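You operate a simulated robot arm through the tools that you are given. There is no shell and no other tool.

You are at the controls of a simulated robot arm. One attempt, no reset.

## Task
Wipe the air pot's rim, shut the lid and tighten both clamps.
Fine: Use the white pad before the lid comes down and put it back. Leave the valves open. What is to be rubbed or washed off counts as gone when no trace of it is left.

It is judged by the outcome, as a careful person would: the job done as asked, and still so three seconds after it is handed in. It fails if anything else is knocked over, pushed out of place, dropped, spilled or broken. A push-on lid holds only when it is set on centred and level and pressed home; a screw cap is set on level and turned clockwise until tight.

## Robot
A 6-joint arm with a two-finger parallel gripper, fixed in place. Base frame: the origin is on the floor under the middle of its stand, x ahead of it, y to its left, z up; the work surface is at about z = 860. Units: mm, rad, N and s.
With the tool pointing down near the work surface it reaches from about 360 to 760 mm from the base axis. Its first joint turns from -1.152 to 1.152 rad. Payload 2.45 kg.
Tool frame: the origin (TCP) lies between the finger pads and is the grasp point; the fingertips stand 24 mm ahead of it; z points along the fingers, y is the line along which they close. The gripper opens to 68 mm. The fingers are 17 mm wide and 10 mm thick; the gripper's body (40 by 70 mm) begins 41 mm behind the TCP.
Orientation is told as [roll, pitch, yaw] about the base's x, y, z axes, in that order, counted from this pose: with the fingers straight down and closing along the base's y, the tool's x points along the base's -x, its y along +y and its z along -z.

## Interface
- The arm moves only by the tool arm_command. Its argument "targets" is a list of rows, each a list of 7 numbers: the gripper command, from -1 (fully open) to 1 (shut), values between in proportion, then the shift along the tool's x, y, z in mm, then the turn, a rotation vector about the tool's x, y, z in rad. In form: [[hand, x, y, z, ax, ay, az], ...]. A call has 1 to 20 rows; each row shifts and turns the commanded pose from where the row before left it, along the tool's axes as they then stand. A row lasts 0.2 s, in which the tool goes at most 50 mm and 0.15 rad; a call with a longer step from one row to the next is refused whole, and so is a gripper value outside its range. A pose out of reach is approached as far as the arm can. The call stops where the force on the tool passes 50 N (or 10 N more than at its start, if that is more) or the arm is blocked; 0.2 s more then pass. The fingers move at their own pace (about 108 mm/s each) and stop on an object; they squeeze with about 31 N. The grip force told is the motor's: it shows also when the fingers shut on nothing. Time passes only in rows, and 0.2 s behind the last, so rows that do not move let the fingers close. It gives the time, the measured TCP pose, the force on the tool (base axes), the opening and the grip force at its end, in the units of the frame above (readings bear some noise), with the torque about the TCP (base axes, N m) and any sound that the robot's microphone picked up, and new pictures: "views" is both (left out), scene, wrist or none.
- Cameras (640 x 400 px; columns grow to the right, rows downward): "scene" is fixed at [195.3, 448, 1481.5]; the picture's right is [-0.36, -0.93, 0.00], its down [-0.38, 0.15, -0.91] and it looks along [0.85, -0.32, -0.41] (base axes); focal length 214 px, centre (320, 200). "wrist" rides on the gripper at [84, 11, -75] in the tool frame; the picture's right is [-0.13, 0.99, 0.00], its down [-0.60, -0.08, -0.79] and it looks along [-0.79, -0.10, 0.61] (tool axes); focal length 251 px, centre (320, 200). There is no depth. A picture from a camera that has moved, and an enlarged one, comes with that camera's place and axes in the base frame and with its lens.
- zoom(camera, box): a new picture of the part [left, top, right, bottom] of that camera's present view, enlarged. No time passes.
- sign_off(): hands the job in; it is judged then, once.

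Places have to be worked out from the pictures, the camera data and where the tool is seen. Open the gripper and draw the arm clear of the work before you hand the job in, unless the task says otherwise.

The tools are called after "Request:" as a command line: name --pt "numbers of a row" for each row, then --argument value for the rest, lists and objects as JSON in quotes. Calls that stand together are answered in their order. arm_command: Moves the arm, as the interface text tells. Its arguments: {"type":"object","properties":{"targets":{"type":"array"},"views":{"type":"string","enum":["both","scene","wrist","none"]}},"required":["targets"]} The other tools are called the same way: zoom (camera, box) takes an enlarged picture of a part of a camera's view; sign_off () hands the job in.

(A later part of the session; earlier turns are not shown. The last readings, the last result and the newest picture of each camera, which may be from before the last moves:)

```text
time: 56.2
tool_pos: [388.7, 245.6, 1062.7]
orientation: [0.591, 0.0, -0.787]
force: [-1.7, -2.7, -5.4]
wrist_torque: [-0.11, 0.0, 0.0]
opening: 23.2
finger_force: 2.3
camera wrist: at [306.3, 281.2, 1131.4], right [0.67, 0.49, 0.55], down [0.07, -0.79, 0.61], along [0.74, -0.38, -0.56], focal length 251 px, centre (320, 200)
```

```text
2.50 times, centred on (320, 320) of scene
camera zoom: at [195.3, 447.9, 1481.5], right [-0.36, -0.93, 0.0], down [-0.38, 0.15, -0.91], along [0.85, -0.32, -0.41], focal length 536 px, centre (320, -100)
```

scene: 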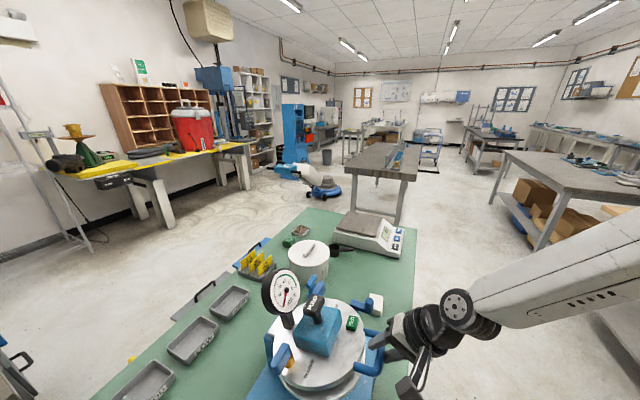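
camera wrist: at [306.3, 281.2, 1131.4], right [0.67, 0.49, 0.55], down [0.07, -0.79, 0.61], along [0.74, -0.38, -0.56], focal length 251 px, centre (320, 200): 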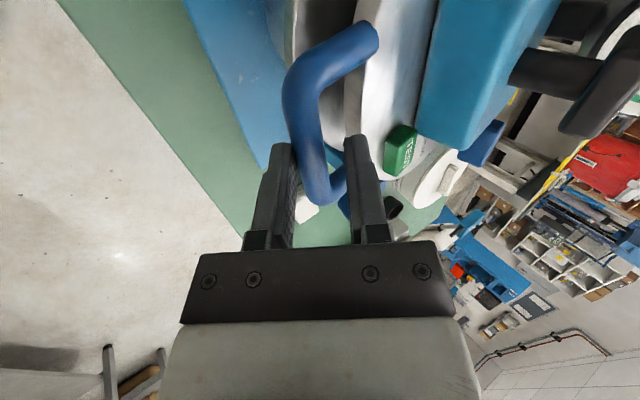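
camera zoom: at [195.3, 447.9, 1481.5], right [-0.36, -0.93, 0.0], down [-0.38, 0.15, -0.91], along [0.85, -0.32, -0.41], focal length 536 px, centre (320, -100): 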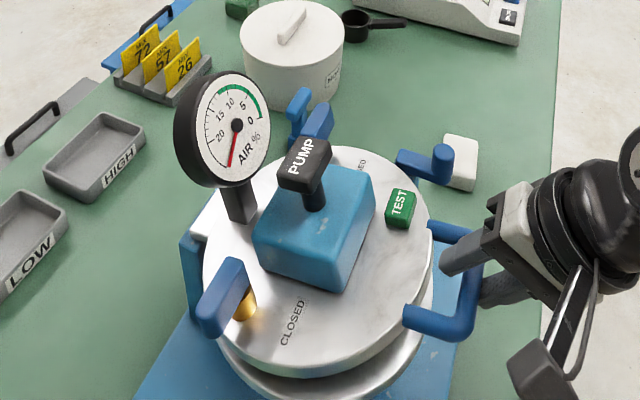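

Nearly closed, about 12° left. I'll tighten the cage a little, back off slightly so the upper fingertip stays clear of the lid edge, and lower further.

Request:
arm_command --pt "0.53 0 -6.5 4.3 0.015 0 0" --pt "0.53 0 -6.3 4.5 0.015 0 0" --pt "0.53 0 -6.0 6.4 0.015 0 0" --pt "0.53 0 0 0 0 0 0" --views "both"

Request:
zoom --camera "wrist" --box '[220, 60, 420, 240]'

Request:
zoom --camera "scene" --box '[250, 260, 430, 400]'

```text
time: 57.2
tool_pos: [384.2, 239.2, 1040.0]
orientation: [0.546, -0.002, -0.789]
force: [-3.2, -2.5, -5.4]
wrist_torque: [-0.15, 0.04, 0.06]
opening: 21.2
finger_force: 3.0
camera wrist: at [304.1, 277.4, 1109.9], right [0.69, 0.51, 0.51], down [0.09, -0.77, 0.64], along [0.72, -0.4, -0.57], focal length 251 px, centre (320, 200)
```

scene: 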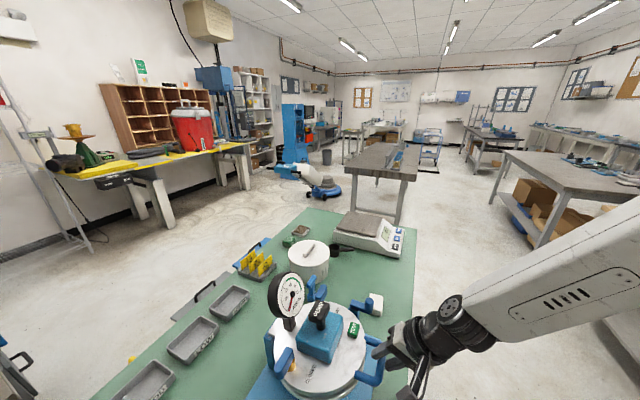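
wrist: 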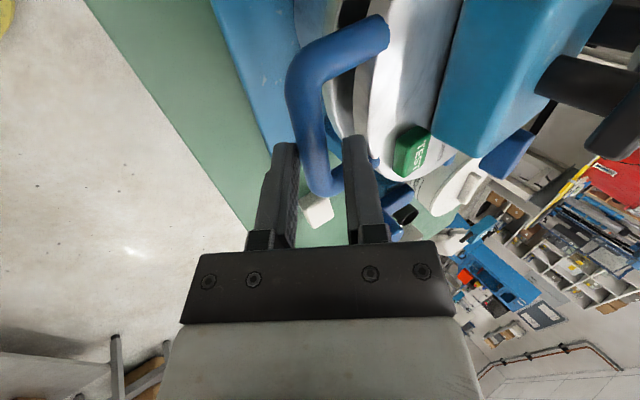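

```text
2.22 times, centred on (320, 150) of wrist
camera zoom: at [304.1, 277.4, 1109.9], right [0.69, 0.51, 0.51], down [0.09, -0.77, 0.64], along [0.72, -0.4, -0.57], focal length 559 px, centre (320, 311)
```

zoom: 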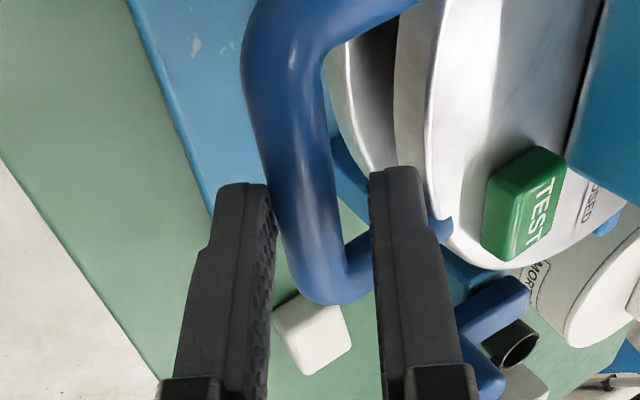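

```text
2.86 times, centred on (340, 330) of scene
camera zoom: at [195.3, 447.9, 1481.5], right [-0.36, -0.93, 0.0], down [-0.38, 0.15, -0.91], along [0.85, -0.32, -0.41], focal length 613 px, centre (263, -171)
```

zoom: 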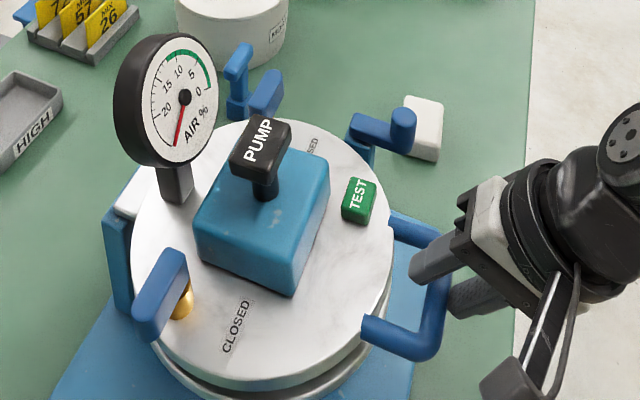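

Request:
arm_command --pt "0.53 0 -5.7 6.7 0.015 0 0" --pt "0.53 0 -5.3 7.0 0.015 0 0" --pt "0.53 0 0 0 0 0 0" --views "both"

Request:
zoom --camera "wrist" --box '[220, 60, 420, 240]'

Request:
zoom --camera "scene" --box '[250, 260, 430, 400]'

```text
time: 58.0
tool_pos: [383.0, 239.1, 1024.8]
orientation: [0.524, 0.0, -0.79]
force: [-12.6, -11.3, 24.0]
wrist_torque: [-0.06, 0.47, 0.12]
opening: 18.8
finger_force: 1.8
stopped in row 3: the force on the tool passed its limit at 53 N (the readings are from after the stop); the commanded pose is now the measured one
camera wrist: at [303.4, 278.1, 1095.7], right [0.7, 0.51, 0.5], down [0.09, -0.76, 0.65], along [0.71, -0.41, -0.58], focal length 251 px, centre (320, 200)
```

scene: 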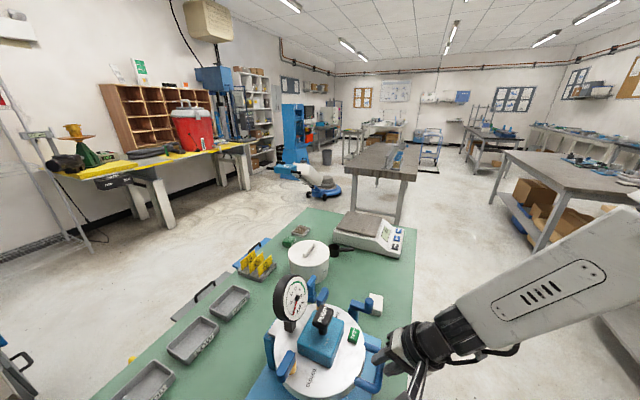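
wrist: 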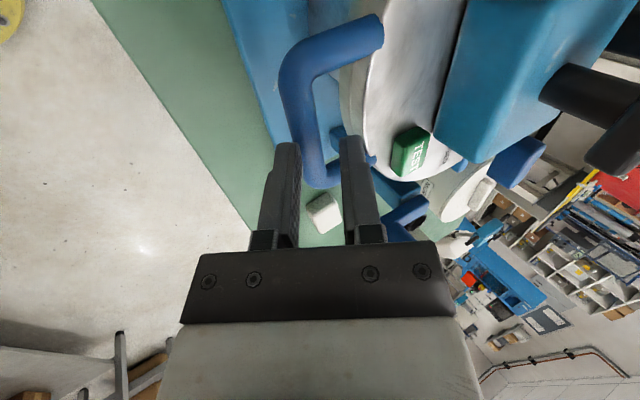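

```text
2.22 times, centred on (320, 150) of wrist
camera zoom: at [303.4, 278.1, 1095.7], right [0.7, 0.51, 0.5], down [0.09, -0.76, 0.65], along [0.71, -0.41, -0.58], focal length 559 px, centre (320, 311)
```

zoom: 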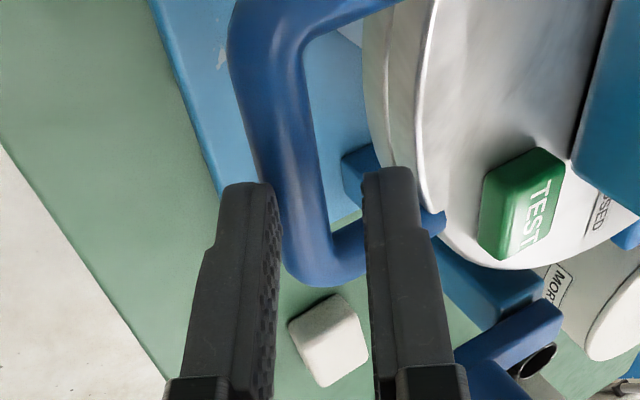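

```text
2.86 times, centred on (340, 330) of scene
camera zoom: at [194.6, 447.4, 1481.7], right [-0.36, -0.93, 0.0], down [-0.38, 0.15, -0.91], along [0.85, -0.32, -0.41], focal length 613 px, centre (263, -171)
```

zoom: 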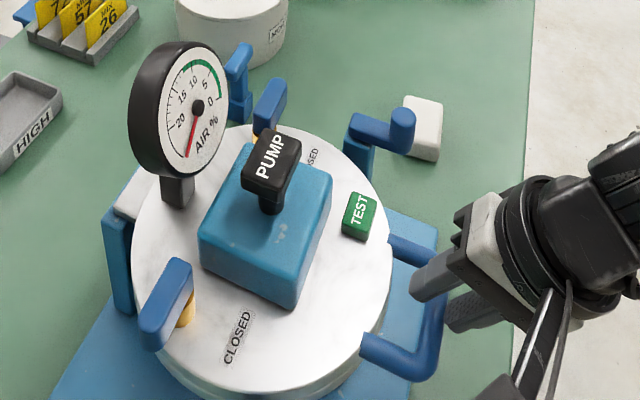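

The lid has landed on the rim: the force rose as the upper finger pushed the bar down, and the pictures show it flat. I'll relieve the pressure first.

Request:
arm_command --pt "0.53 0 2.2 -3.5 0 0 0" --pt "0.53 0 0 0 0 0 0" --views "none"

Request:
zoom --camera "wrist" --box '[220, 60, 420, 240]'

Request:
zoom --camera "scene" --box '[250, 260, 430, 400]'

```text
time: 58.6
tool_pos: [382.7, 239.3, 1026.9]
orientation: [0.524, 0.001, -0.788]
force: [0.3, -0.6, -0.3]
wrist_torque: [0.01, 0.02, 0.03]
opening: 16.0
finger_force: 0.2
```

```text
2.22 times, centred on (320, 150) of wrist
camera zoom: at [303.7, 279.0, 1098.7], right [0.7, 0.51, 0.5], down [0.1, -0.76, 0.65], along [0.71, -0.41, -0.58], focal length 559 px, centre (320, 311)
```

zoom: 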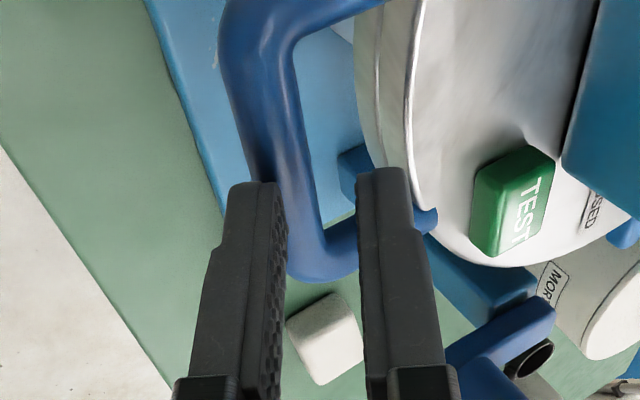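

```text
2.86 times, centred on (340, 330) of scene
camera zoom: at [195.3, 448.0, 1481.5], right [-0.36, -0.93, 0.0], down [-0.38, 0.15, -0.91], along [0.85, -0.32, -0.41], focal length 613 px, centre (263, -171)
```

zoom: 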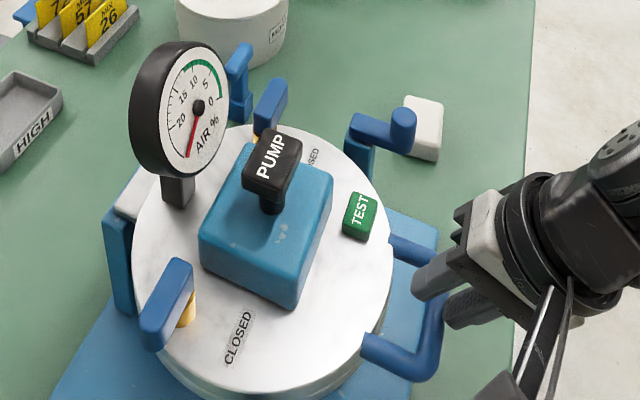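

Force is zero and the bar is at the fingertips with the lid resting on the rim. I'll retract straight back along the tool axis and look.

Request:
arm_command --pt "0.53 0 0 -15 0 0 0" --pt "0.53 0 0 -25 0 0 0" --pt "0.53 0 0 -40 0 0 0" --pt "0.53 0 0 -40 0 0 0" --pt "0.53 0 0 0 0 0 0" --views "both"

Request:
zoom --camera "wrist" --box '[240, 0, 540, 200]'

Request:
zoom --camera "scene" --box '[240, 260, 420, 400]'

```text
time: 59.8
tool_pos: [344.2, 204.6, 1120.9]
orientation: [0.525, -0.001, -0.789]
force: [0.5, 0.4, 0.5]
wrist_torque: [-0.02, 0.01, -0.01]
opening: 16.0
finger_force: 0.1
out of reach, approached as far as the arm can: row 1, 2
camera wrist: at [265.1, 244.0, 1192.1], right [0.7, 0.51, 0.5], down [0.1, -0.76, 0.65], along [0.71, -0.41, -0.58], focal length 251 px, centre (320, 200)
```

scene: 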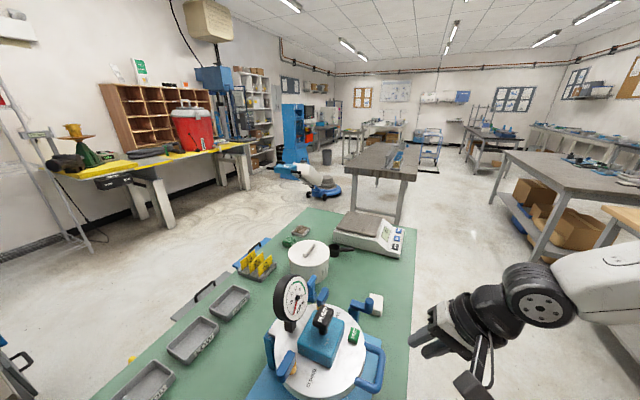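
wrist: 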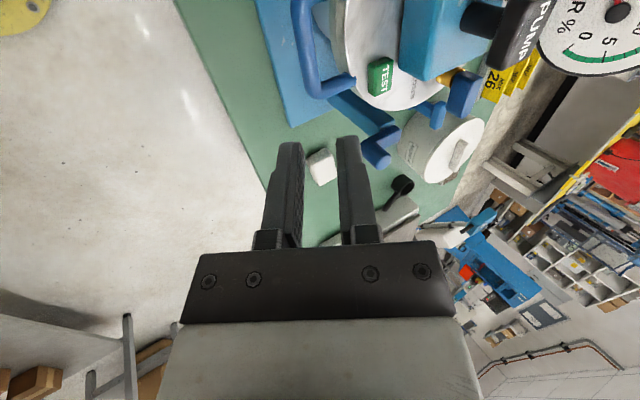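

```text
2.00 times, centred on (390, 100) of wrist
camera zoom: at [265.1, 244.0, 1192.1], right [0.7, 0.51, 0.5], down [0.1, -0.76, 0.65], along [0.71, -0.41, -0.58], focal length 503 px, centre (180, 400)
```

zoom: 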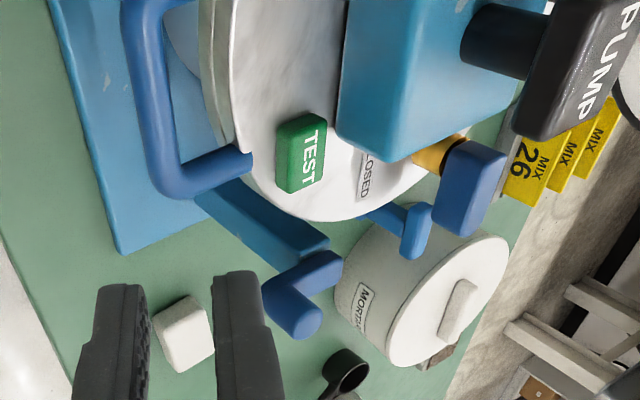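

```text
2.86 times, centred on (330, 330) of scene
camera zoom: at [195.3, 448.0, 1481.5], right [-0.36, -0.93, 0.0], down [-0.38, 0.15, -0.91], along [0.85, -0.32, -0.41], focal length 613 px, centre (291, -171)
```

zoom: 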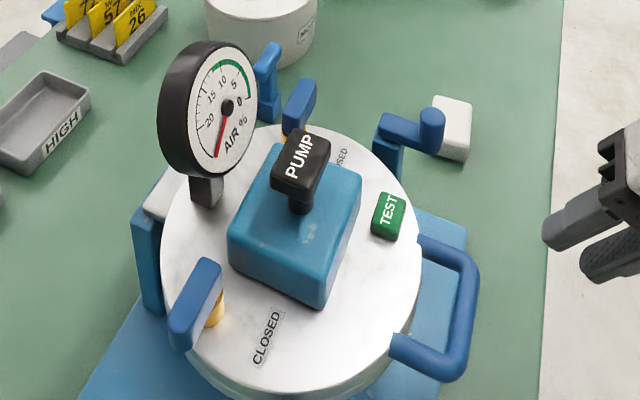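

The lid is closed, and both valve levers and the gauge are undisturbed. Next I'll bring the tool vertical and turn it (yaw +45°) so the camera stays off the lid while I inspect clamp 1.

Request:
arm_command --pt "0.53 0 0 -8 0.131 0 0" --pt "0.53 0 0 -8 0.131 0 0" --pt "0.53 0 0 -8 0.131 0 0" --pt "0.53 0 0 -8 0.132 0 0" --pt "0.53 0 0 0 0 0 -0.143" --pt "0.53 0 0 0 0 0 -0.143" --pt "0.53 0 0 0 0 0 -0.143" --pt "0.53 0 0 0 0 0 -0.143" --pt "0.53 0 0 0 0 0 -0.143" --pt "0.53 0 0 0 0 0 -0.143" --pt "0.53 0 0 0 0 0 -0.143" --pt "0.53 0 0 0 0 0 -0.143" --pt "0.53 0 0 0 0 0 -0.143" --pt "0.53 0 0 0 0 0 -0.143" --pt "0.53 0 0 0 0 0 -0.143" --pt "0.53 0 0 0 0 0 0" --views "both"

```text
time: 63.2
tool_pos: [336.5, 196.5, 1150.6]
orientation: [0.0, 0.001, 0.786]
force: [-0.5, 0.0, -0.9]
wrist_torque: [-0.02, 0.02, 0.04]
opening: 15.7
finger_force: 0.0
camera wrist: at [270.4, 144.5, 1226.0], right [-0.61, 0.79, 0.0], down [0.48, 0.37, 0.79], along [0.63, 0.48, -0.61], focal length 251 px, centre (320, 200)
```

scene: 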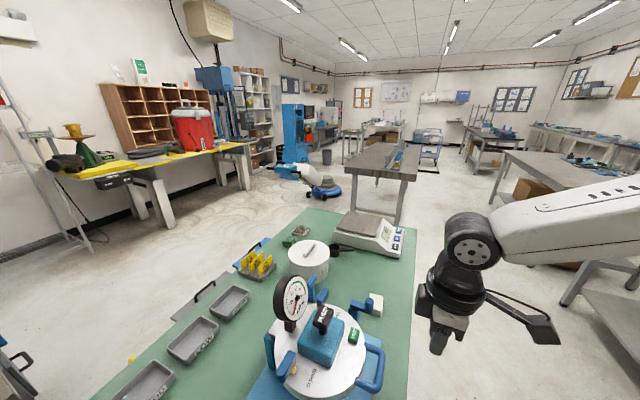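
wrist: 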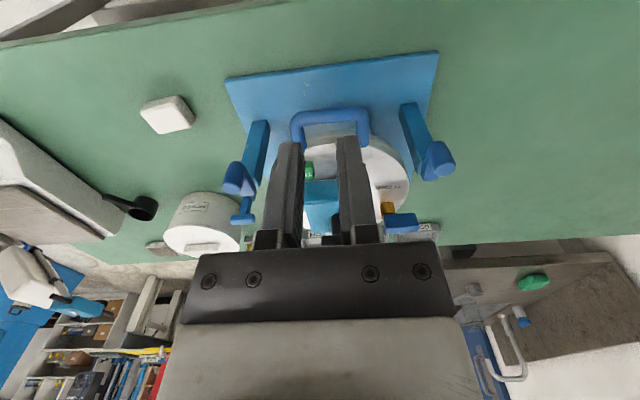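

Request:
arm_command --pt "0.53 -20.7 -30 7.5 0 0 0" --pt "0.53 -20.7 -30 7.5 0 0 0" --pt "0.53 -20.7 -30 7.5 0 0 0" --pt "0.53 -20.7 -30 7.5 0 0 0" --pt "-1 0 0 0 0 0 0" --pt "-1 0 0 0 0 0 0" --views "wrist"

Request:
zoom --camera "wrist" --box '[230, 60, 430, 200]'

Request:
zoom --camera "scene" --box '[310, 260, 430, 360]'

```text
time: 64.6
tool_pos: [478.3, 169.8, 1120.2]
orientation: [0.0, 0.003, 0.783]
force: [-0.1, 0.7, -0.1]
wrist_torque: [0.03, -0.02, 0.01]
opening: 67.9
finger_force: 0.0
camera wrist: at [411.8, 118.3, 1196.5], right [-0.61, 0.79, 0.0], down [0.48, 0.37, 0.79], along [0.63, 0.48, -0.61], focal length 251 px, centre (320, 200)
```

wrist: 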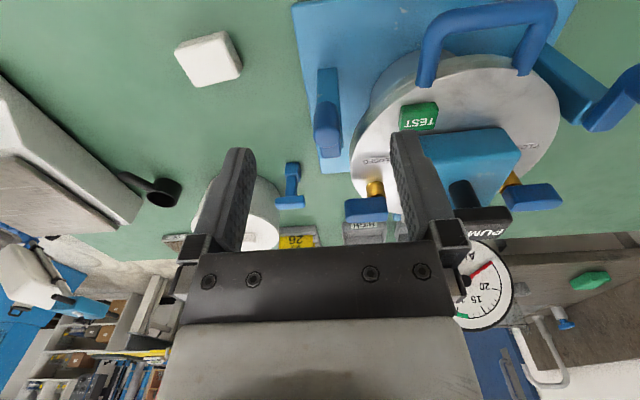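

```text
2.86 times, centred on (330, 130) of wrist
camera zoom: at [411.8, 118.3, 1196.5], right [-0.61, 0.79, 0.0], down [0.48, 0.37, 0.79], along [0.63, 0.48, -0.61], focal length 718 px, centre (291, 400)
```

zoom: 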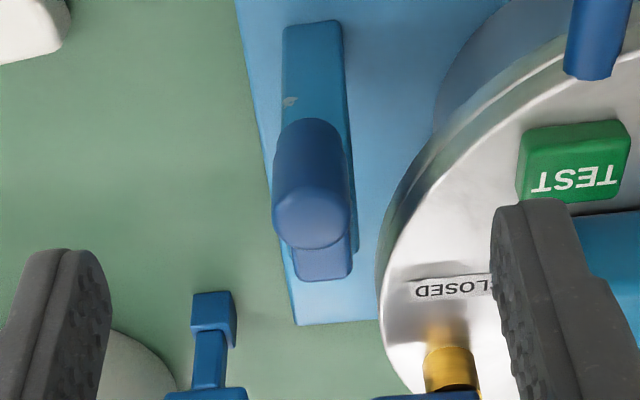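

```text
4.00 times, centred on (370, 310) of scene
camera zoom: at [195.3, 448.0, 1481.5], right [-0.36, -0.93, 0.0], down [-0.38, 0.15, -0.91], along [0.85, -0.32, -0.41], focal length 858 px, centre (120, -240)
```

zoom: 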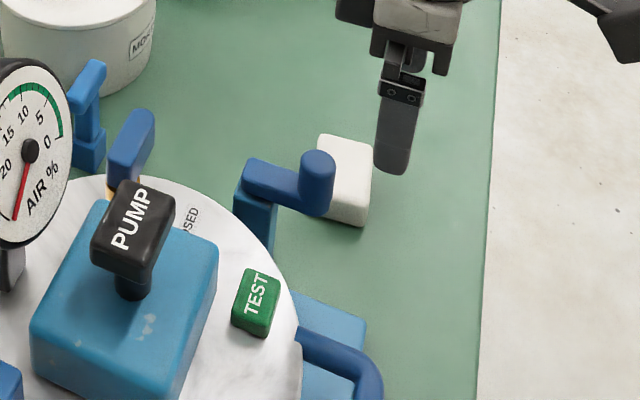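

The lever geometry is now consistent: knob top (509, 201, 1036), lever top z ≈ 1011, pivot ≈ (532, 225), lid top ≈ 998. A 90° clockwise swing brings it over the lid edge. I'll close the fingers into a peg and come down just outside the knob.

Request:
arm_command --pt "1 -22 -12.4 0 0 0 0" --pt "1 -22 -12.4 0 0 0 0" --pt "1 0 0 0 0 0 0" --pt "1 0 0 40 0 0 0" --pt "1 0 0 28 0 0 0" --pt "1 0 0 10 0 0 0" --pt "1 0 0 0 0 0 0" --views "both"

Request:
zoom --camera "wrist" --box '[230, 80, 430, 240]'

Request:
zoom --camera "scene" --box '[310, 260, 430, 360]'

```text
time: 66.2
tool_pos: [528.7, 181.9, 1043.6]
orientation: [0.001, 0.001, 0.784]
force: [-0.6, 0.0, -0.4]
wrist_torque: [0.01, 0.04, 0.02]
opening: 0.0
finger_force: 23.3
camera wrist: at [461.9, 130.4, 1118.5], right [-0.61, 0.79, 0.0], down [0.49, 0.37, 0.79], along [0.63, 0.48, -0.61], focal length 251 px, centre (320, 200)
```

scene: 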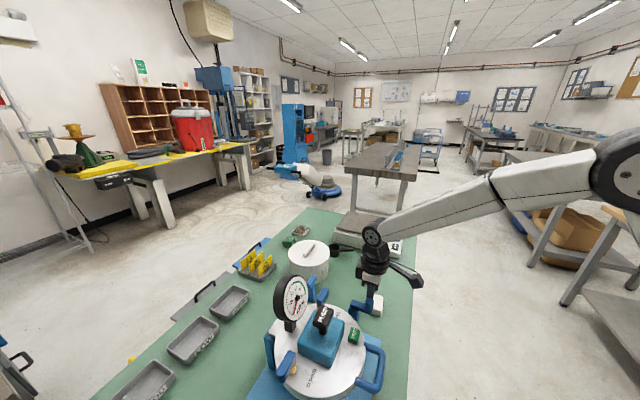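
wrist: 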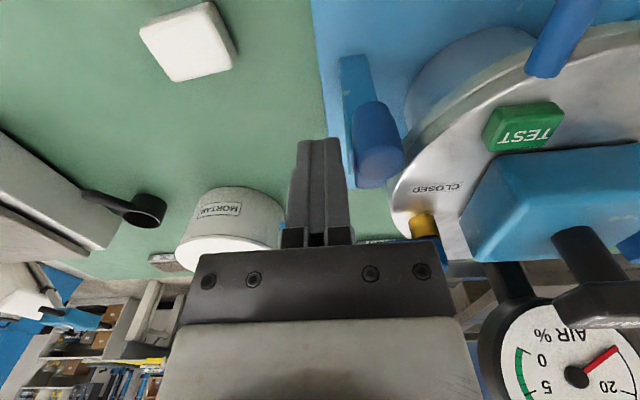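

```text
2.50 times, centred on (330, 160) of wrist
camera zoom: at [461.9, 130.4, 1118.5], right [-0.61, 0.79, 0.0], down [0.49, 0.37, 0.79], along [0.63, 0.48, -0.61], focal length 629 px, centre (295, 300)
```

zoom: 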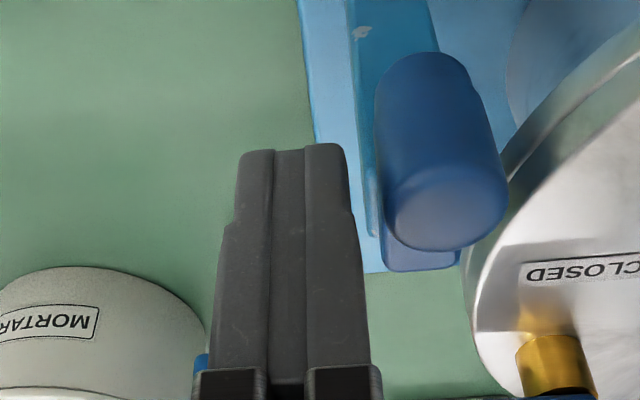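

```text
4.00 times, centred on (370, 310) of scene
camera zoom: at [195.3, 448.0, 1481.5], right [-0.36, -0.93, 0.0], down [-0.38, 0.15, -0.91], along [0.85, -0.32, -0.41], focal length 858 px, centre (120, -240)
```

zoom: 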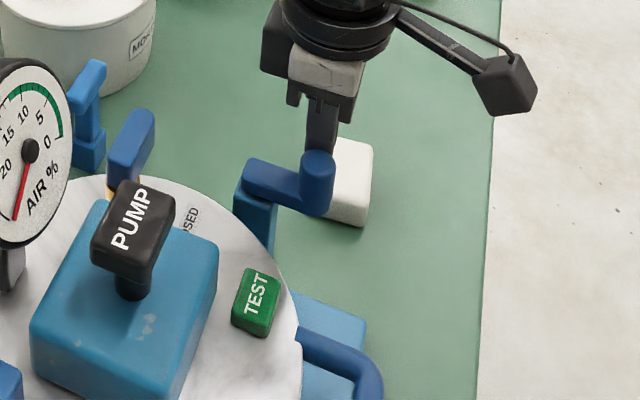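

The peg tip stands beside the knob with a ~7 mm gap; the knob is at tool (−1, 28). I'll lower slightly and push it toward the lid (+tool y), watching the force.

Request:
arm_command --pt "1 -5.7 0 3 0 0 0" --pt "1 0 6 0 0 0 0" --pt "1 0 5 0 0 0 0" --pt "1 0 5 0 0 0 0" --pt "1 0 0 0 0 0 0" --views "both"

Request:
zoom --camera "wrist" --box '[230, 80, 430, 240]'

Request:
zoom --camera "scene" --box '[310, 260, 430, 360]'

```text
time: 67.4
tool_pos: [522.9, 199.5, 1040.1]
orientation: [0.001, 0.002, 0.781]
force: [0.2, -0.1, 0.7]
wrist_torque: [0.01, 0.0, 0.01]
opening: 0.3
finger_force: 24.0
camera wrist: at [455.8, 147.0, 1115.0], right [-0.61, 0.79, 0.0], down [0.48, 0.37, 0.79], along [0.63, 0.48, -0.61], focal length 251 px, centre (320, 200)
```

scene: 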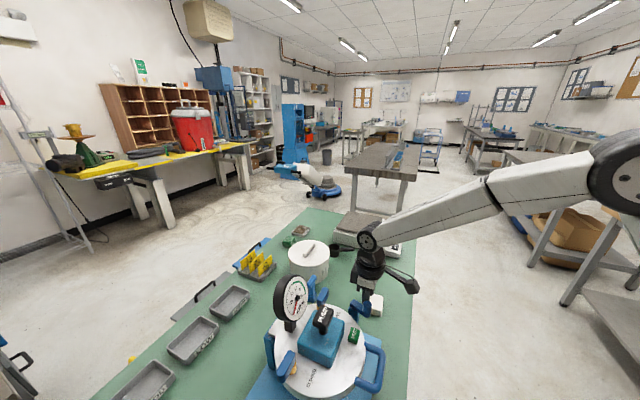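
wrist: 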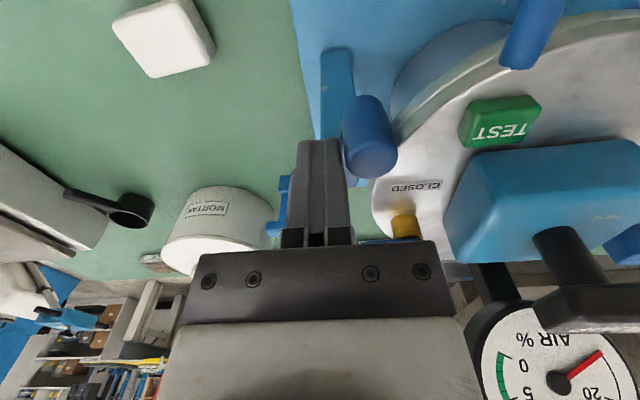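

```text
2.50 times, centred on (330, 160) of wrist
camera zoom: at [455.8, 147.0, 1115.0], right [-0.61, 0.79, 0.0], down [0.48, 0.37, 0.79], along [0.63, 0.48, -0.61], focal length 629 px, centre (295, 300)
```

zoom: 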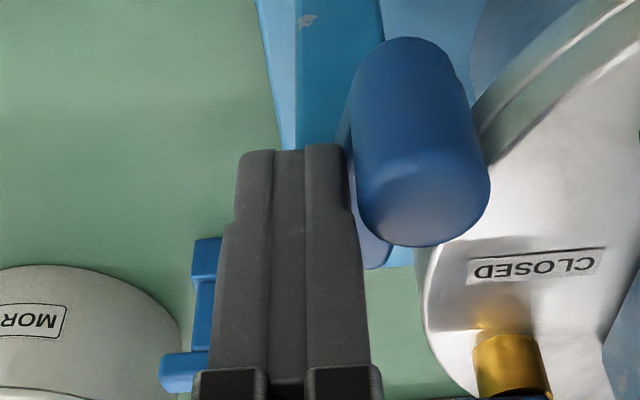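

```text
4.00 times, centred on (370, 310) of scene
camera zoom: at [195.3, 448.0, 1481.5], right [-0.36, -0.93, 0.0], down [-0.38, 0.15, -0.91], along [0.85, -0.32, -0.41], focal length 858 px, centre (120, -240)
```

zoom: 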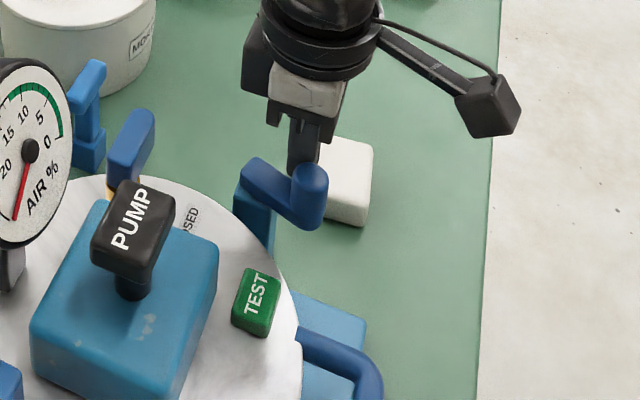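

The lever rotates clockwise as expected with very little force. I'll continue pushing in this direction to about 45°.

Request:
arm_command --pt "1 0 5 0 0 0 0" --pt "1 0 5 0 0 0 0" --pt "1 0 4 0 0 0 0" --pt "1 0 0 0 0 0 0" --views "both"

Request:
zoom --camera "wrist" --box '[230, 80, 430, 240]'

Request:
zoom --camera "scene" --box '[310, 260, 430, 360]'

```text
time: 68.4
tool_pos: [512.5, 208.0, 1039.7]
orientation: [0.002, -0.001, 0.783]
force: [1.0, 0.2, 1.9]
wrist_torque: [0.03, -0.02, -0.04]
opening: 0.0
finger_force: 23.6
camera wrist: at [445.5, 157.0, 1114.7], right [-0.61, 0.79, 0.0], down [0.48, 0.37, 0.79], along [0.63, 0.48, -0.61], focal length 251 px, centre (320, 200)
```

scene: 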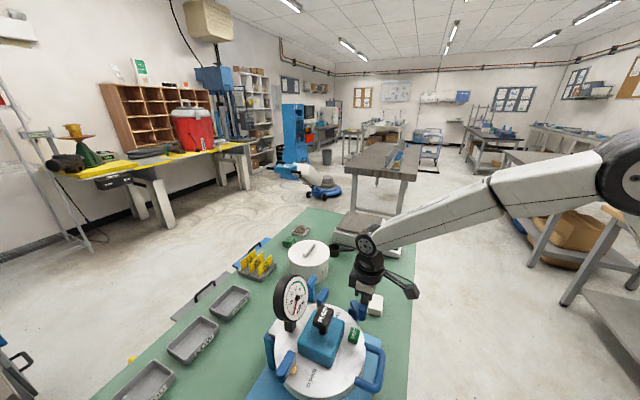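
wrist: 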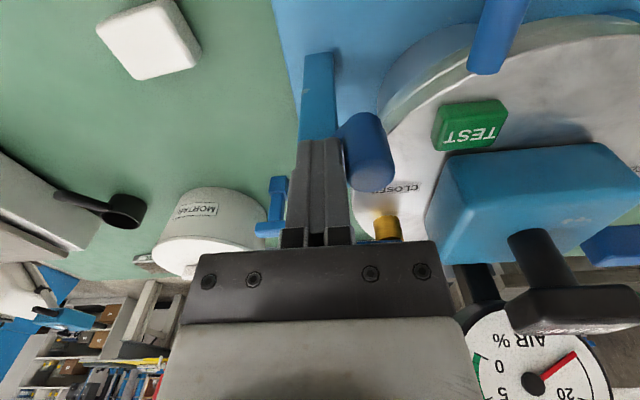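

```text
2.50 times, centred on (330, 160) of wrist
camera zoom: at [445.5, 157.0, 1114.7], right [-0.61, 0.79, 0.0], down [0.48, 0.37, 0.79], along [0.63, 0.48, -0.61], focal length 629 px, centre (295, 300)
```

zoom: 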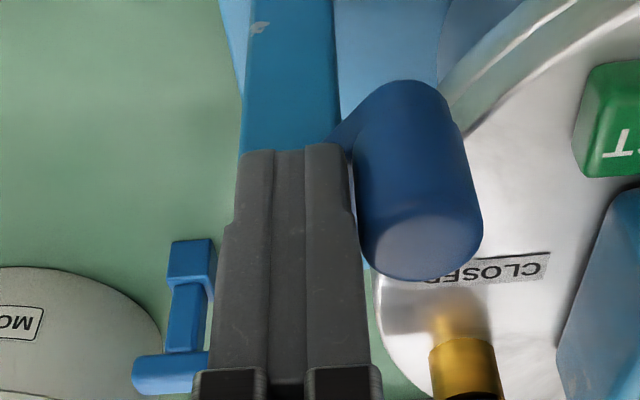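

```text
4.00 times, centred on (370, 310) of scene
camera zoom: at [195.3, 448.0, 1481.5], right [-0.36, -0.93, 0.0], down [-0.38, 0.15, -0.91], along [0.85, -0.32, -0.41], focal length 858 px, centre (120, -240)
```

zoom: 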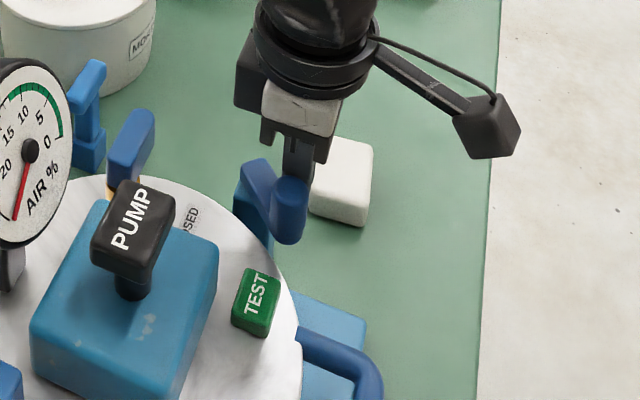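

The lever is at about 48°. I'll back the peg off and reposition it behind the knob, on the robot side, to push along +45° for the second half.

Request:
arm_command --pt "1 0 -6 0 0 0 0" --pt "1 20 0 0 0 0 0" --pt "1 0 16 0 0 0 0" --pt "1 0 15 0 0 0 0" --pt "1 0 0 0 0 0 0" --views "wrist"

Request:
zoom --camera "wrist" --box '[230, 80, 430, 240]'

Request:
zoom --camera "scene" --box '[310, 260, 430, 360]'

```text
time: 69.6
tool_pos: [480.0, 212.0, 1040.6]
orientation: [0.001, 0.001, 0.782]
force: [-0.1, -0.6, -0.1]
wrist_torque: [-0.01, -0.02, 0.06]
opening: 0.0
finger_force: 23.3
camera wrist: at [413.0, 160.6, 1115.5], right [-0.61, 0.79, 0.0], down [0.48, 0.37, 0.79], along [0.63, 0.48, -0.61], focal length 251 px, centre (320, 200)
```

wrist: 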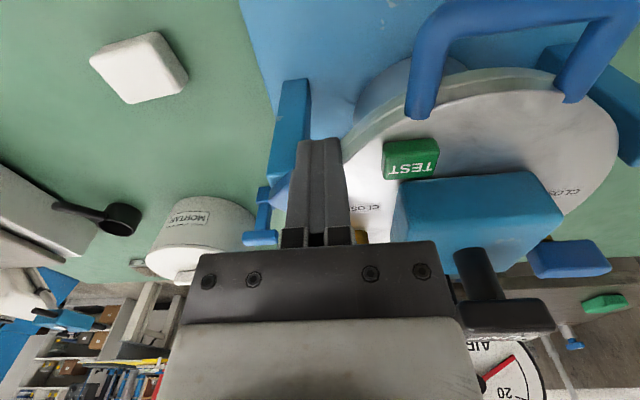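

```text
2.50 times, centred on (330, 160) of wrist
camera zoom: at [413.0, 160.6, 1115.5], right [-0.61, 0.79, 0.0], down [0.48, 0.37, 0.79], along [0.63, 0.48, -0.61], focal length 629 px, centre (295, 300)
```

zoom: 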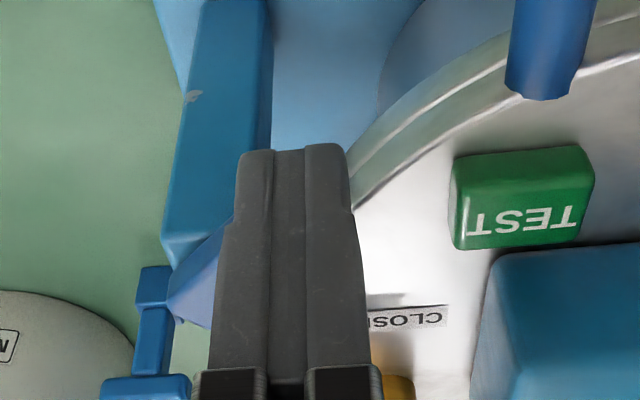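

```text
4.00 times, centred on (370, 310) of scene
camera zoom: at [195.3, 448.0, 1481.5], right [-0.36, -0.93, 0.0], down [-0.38, 0.15, -0.91], along [0.85, -0.32, -0.41], focal length 858 px, centre (120, -240)
```

zoom: 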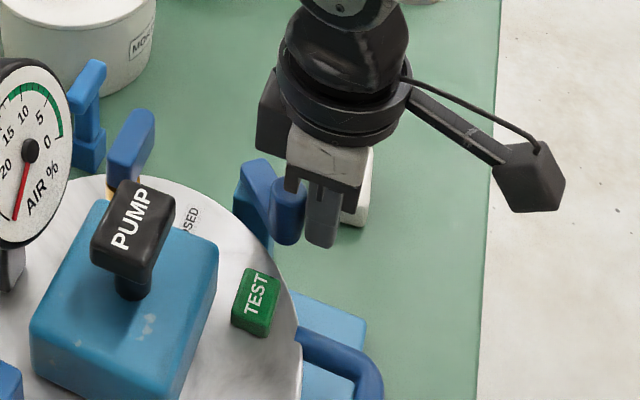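

The peg is behind the knob. Now pushing along −tool x (toward +45°) in small steps.

Request:
arm_command --pt "1 -5 0 0 0 0 0" --pt "1 -5 0 0 0 0 0" --pt "1 -5 0 0 0 0 0" --pt "1 0 0 0 0 0 0" --views "none"

Request:
zoom --camera "scene" --box '[310, 260, 430, 360]'

```text
time: 70.6
tool_pos: [491.6, 223.6, 1040.9]
orientation: [0.001, 0.001, 0.783]
force: [-0.1, 0.9, -0.1]
wrist_torque: [0.02, 0.01, 0.01]
opening: 0.2
finger_force: 23.6
```

```text
4.00 times, centred on (370, 310) of scene
camera zoom: at [195.3, 448.0, 1481.5], right [-0.36, -0.93, 0.0], down [-0.38, 0.15, -0.91], along [0.85, -0.32, -0.41], focal length 858 px, centre (120, -240)
```

zoom: 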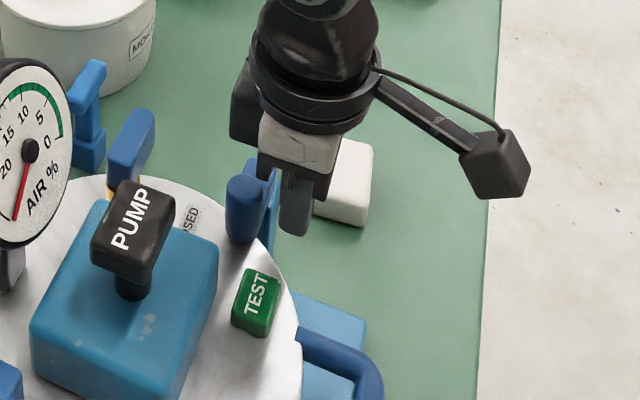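

The knob moved on ahead of the peg. Let me look at it from the wrist camera.

Request:
arm_command --pt "1 0 0 0 0 0 0" --views "wrist"

Request:
zoom --camera "wrist" --box '[230, 60, 430, 240]'

Request:
zoom --camera "scene" --box '[330, 280, 390, 330]'

```text
time: 71.0
tool_pos: [490.9, 222.4, 1041.3]
orientation: [-0.001, 0.001, 0.783]
force: [-0.4, -0.9, 0.5]
wrist_torque: [0.02, 0.01, 0.01]
opening: 0.0
finger_force: 23.9
camera wrist: at [424.2, 171.2, 1116.1], right [-0.61, 0.79, 0.0], down [0.48, 0.37, 0.79], along [0.63, 0.48, -0.61], focal length 251 px, centre (320, 200)
```

wrist: 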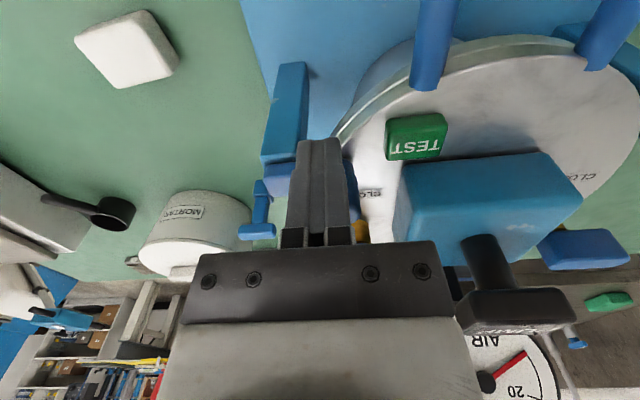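

```text
2.22 times, centred on (330, 150) of wrist
camera zoom: at [424.2, 171.2, 1116.1], right [-0.61, 0.79, 0.0], down [0.48, 0.37, 0.79], along [0.63, 0.48, -0.61], focal length 559 px, centre (298, 311)
```

zoom: 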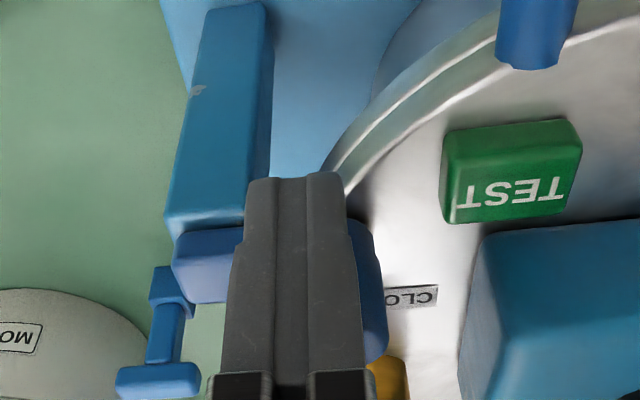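

```text
8.00 times, centred on (360, 305) of scene
camera zoom: at [195.3, 448.0, 1481.5], right [-0.36, -0.93, 0.0], down [-0.38, 0.15, -0.91], along [0.85, -0.32, -0.41], focal length 1716 px, centre (0, -640)
```

zoom: 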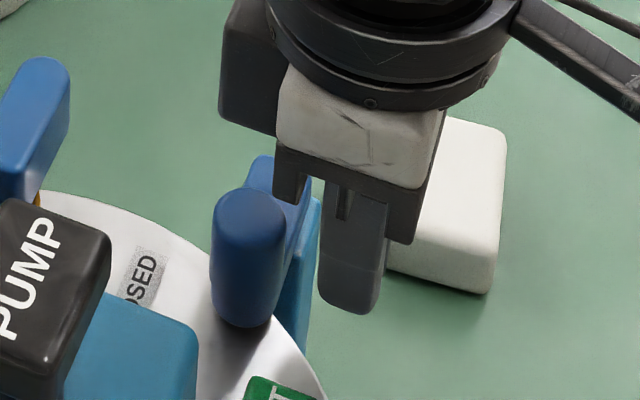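

The lever is now near 79°, over the lid edge. I'll continue pushing gently until it meets resistance.

Request:
arm_command --pt "1 -4 1 0 0 0 0" --pt "1 -4 1 0 0 0 0" --pt "1 -3 0 0 0 0 0" --pt "1 0 0 0 0 0 0" --views "none"

Request:
zoom --camera "scene" --box '[330, 280, 390, 330]'

Request:
zoom --camera "wrist" --box '[230, 60, 430, 240]'

```text
time: 72.0
tool_pos: [496.9, 230.8, 1040.0]
orientation: [0.002, 0.004, 0.783]
force: [-6.6, -6.7, 3.4]
wrist_torque: [0.02, 0.02, 0.02]
opening: 0.0
finger_force: 24.3
```

```text
8.00 times, centred on (360, 305) of scene
camera zoom: at [195.0, 447.7, 1481.6], right [-0.36, -0.93, 0.0], down [-0.38, 0.15, -0.91], along [0.85, -0.32, -0.41], focal length 1716 px, centre (0, -640)
```

zoom: 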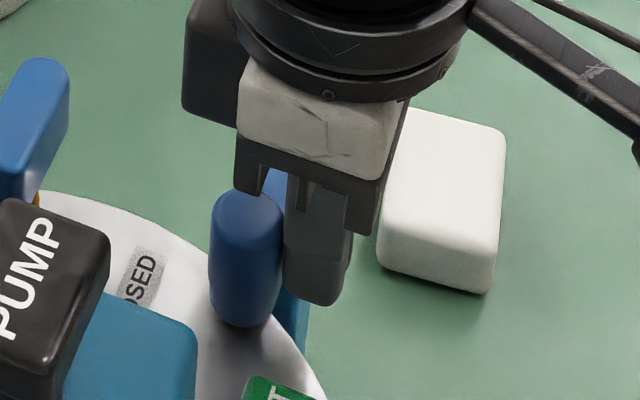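

```text
2.22 times, centred on (330, 150) of wrist
camera zoom: at [430.5, 179.4, 1116.0], right [-0.61, 0.79, 0.0], down [0.49, 0.37, 0.79], along [0.63, 0.48, -0.61], focal length 559 px, centre (298, 311)
```

zoom: 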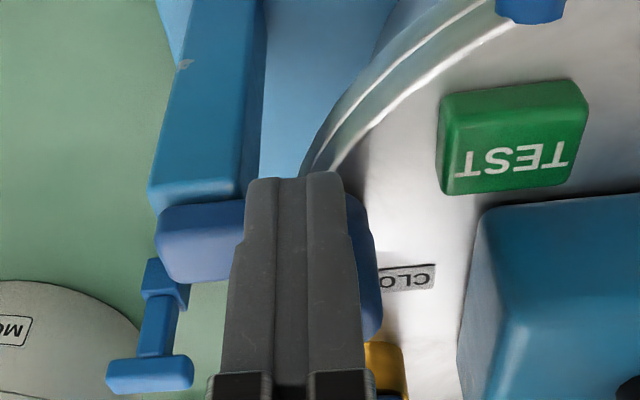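

Now there's resistance (~9 N) with the lever roughly at 87–90°. I'll press further in small steps to tighten it and see whether it moves.

Request:
arm_command --pt "1 -2 0 0 0 0 0" --pt "1 -1 0 0 0 0 0" --pt "1 0 0 0 0 0 0" --views "none"

Request:
zoom --camera "scene" --box '[330, 280, 390, 330]'

```text
time: 72.8
tool_pos: [497.7, 231.7, 1040.2]
orientation: [0.003, 0.009, 0.786]
force: [-15.8, -26.0, 9.3]
wrist_torque: [0.07, 0.0, 0.1]
opening: 0.2
finger_force: 23.2
```

```text
8.00 times, centred on (360, 305) of scene
camera zoom: at [194.7, 447.1, 1481.9], right [-0.36, -0.93, 0.0], down [-0.38, 0.15, -0.91], along [0.85, -0.32, -0.41], focal length 1716 px, centre (0, -640)
```

zoom: 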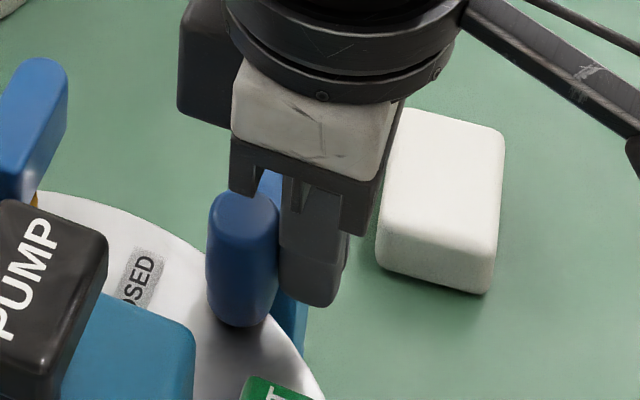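

Request:
arm_command --pt "1 -1.5 0 0 0 0 0" --pt "1 0 0 0 0 0 0" --pt "1 0 0 0 0 0 0" --views "wrist"

Request:
zoom --camera "scene" --box '[330, 280, 390, 330]'

Request:
zoom --camera "wrist" --box '[230, 60, 430, 240]'

```text
time: 73.6
tool_pos: [497.6, 231.9, 1038.7]
orientation: [0.003, 0.013, 0.785]
force: [-23.5, -29.3, 8.9]
wrist_torque: [0.07, -0.01, 0.22]
opening: 0.1
finger_force: 23.5
camera wrist: at [431.4, 180.7, 1116.1], right [-0.61, 0.79, 0.0], down [0.49, 0.38, 0.78], along [0.62, 0.48, -0.62], focal length 251 px, centre (320, 200)
```

wrist: 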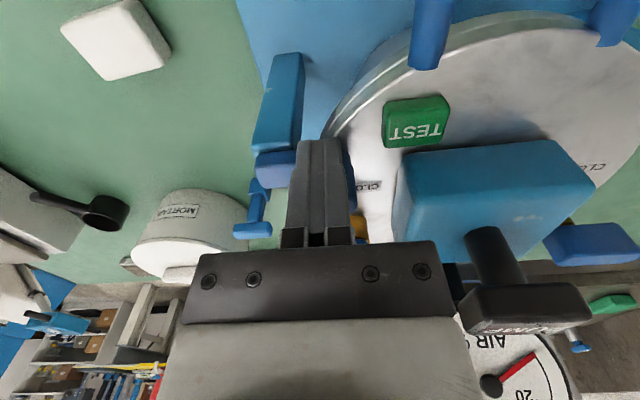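

```text
8.00 times, centred on (360, 305) of scene
camera zoom: at [194.4, 447.0, 1481.9], right [-0.36, -0.93, 0.0], down [-0.38, 0.15, -0.91], along [0.85, -0.32, -0.41], focal length 1716 px, centre (0, -640)
```

zoom: 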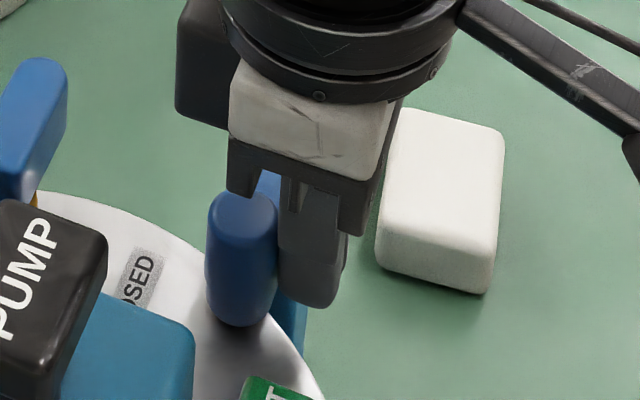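

```text
2.22 times, centred on (330, 150) of wrist
camera zoom: at [431.4, 180.7, 1116.1], right [-0.61, 0.79, 0.0], down [0.49, 0.38, 0.78], along [0.62, 0.48, -0.62], focal length 559 px, centre (298, 311)
```

zoom: 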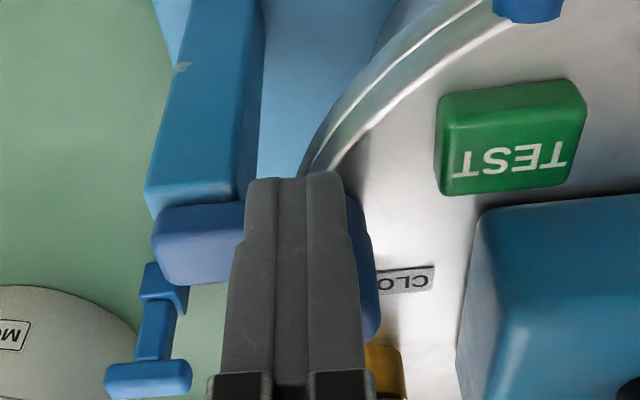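

The lever is hard against its stop at ~38 N with no further motion. I'll back the peg off, rise clear and check that it stays.

Request:
arm_command --pt "1 6 0 0 0 0 0" --pt "1 14 0 0 0 0 0" --pt "1 0 0 -45 0 0 0" --pt "1 0 0 -35 0 0 0" --pt "1 0 0 0 0 0 0" --views "both"

Request:
zoom --camera "wrist" --box '[220, 20, 440, 180]'

Request:
zoom --camera "scene" --box '[310, 260, 430, 360]'

```text
time: 74.8
tool_pos: [486.7, 221.1, 1121.1]
orientation: [-0.001, 0.0, 0.783]
force: [0.7, -0.7, -0.2]
wrist_torque: [-0.02, -0.01, 0.02]
opening: 0.0
finger_force: 24.2
camera wrist: at [420.3, 168.5, 1195.4], right [-0.61, 0.79, 0.0], down [0.48, 0.37, 0.79], along [0.63, 0.48, -0.61], focal length 251 px, centre (320, 200)
```

scene: 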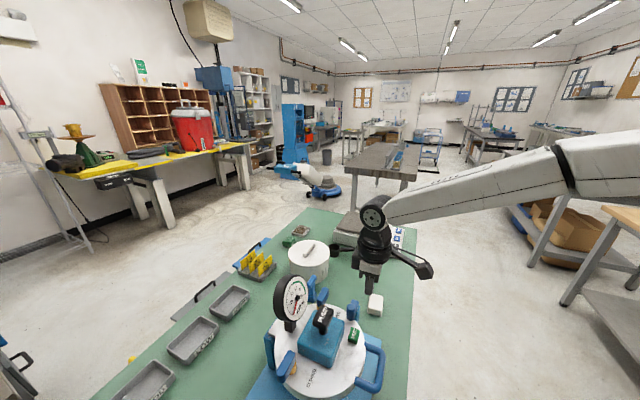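
wrist: 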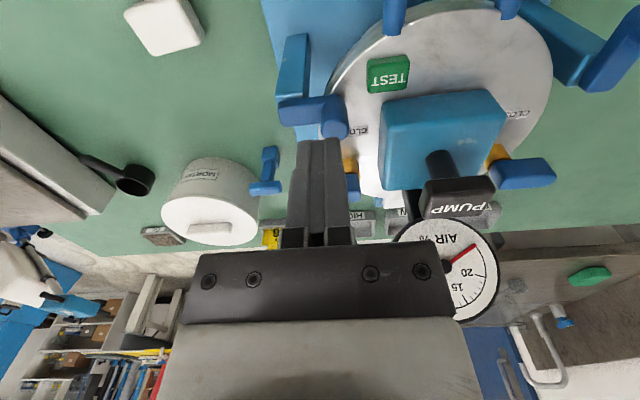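

```text
2.50 times, centred on (330, 100) of wrist
camera zoom: at [420.3, 168.5, 1195.4], right [-0.61, 0.79, 0.0], down [0.48, 0.37, 0.79], along [0.63, 0.48, -0.61], focal length 629 px, centre (295, 450)
```

zoom: 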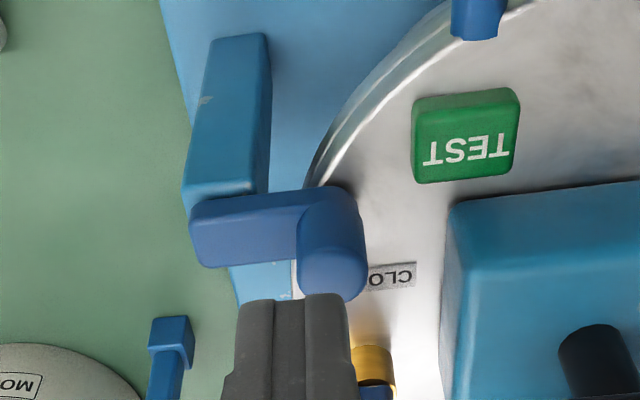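

```text
4.00 times, centred on (370, 310) of scene
camera zoom: at [195.3, 448.0, 1481.5], right [-0.36, -0.93, 0.0], down [-0.38, 0.15, -0.91], along [0.85, -0.32, -0.41], focal length 858 px, centre (120, -240)
```

zoom: 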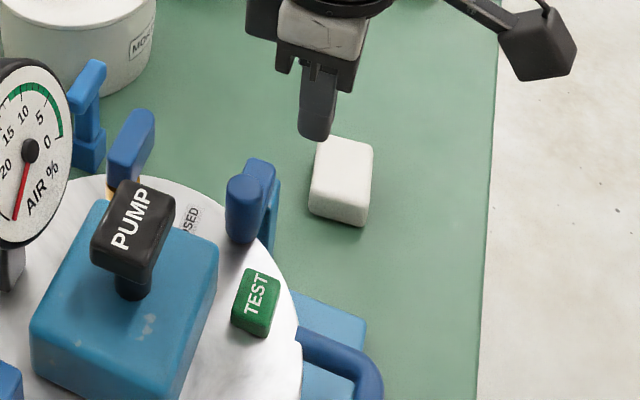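

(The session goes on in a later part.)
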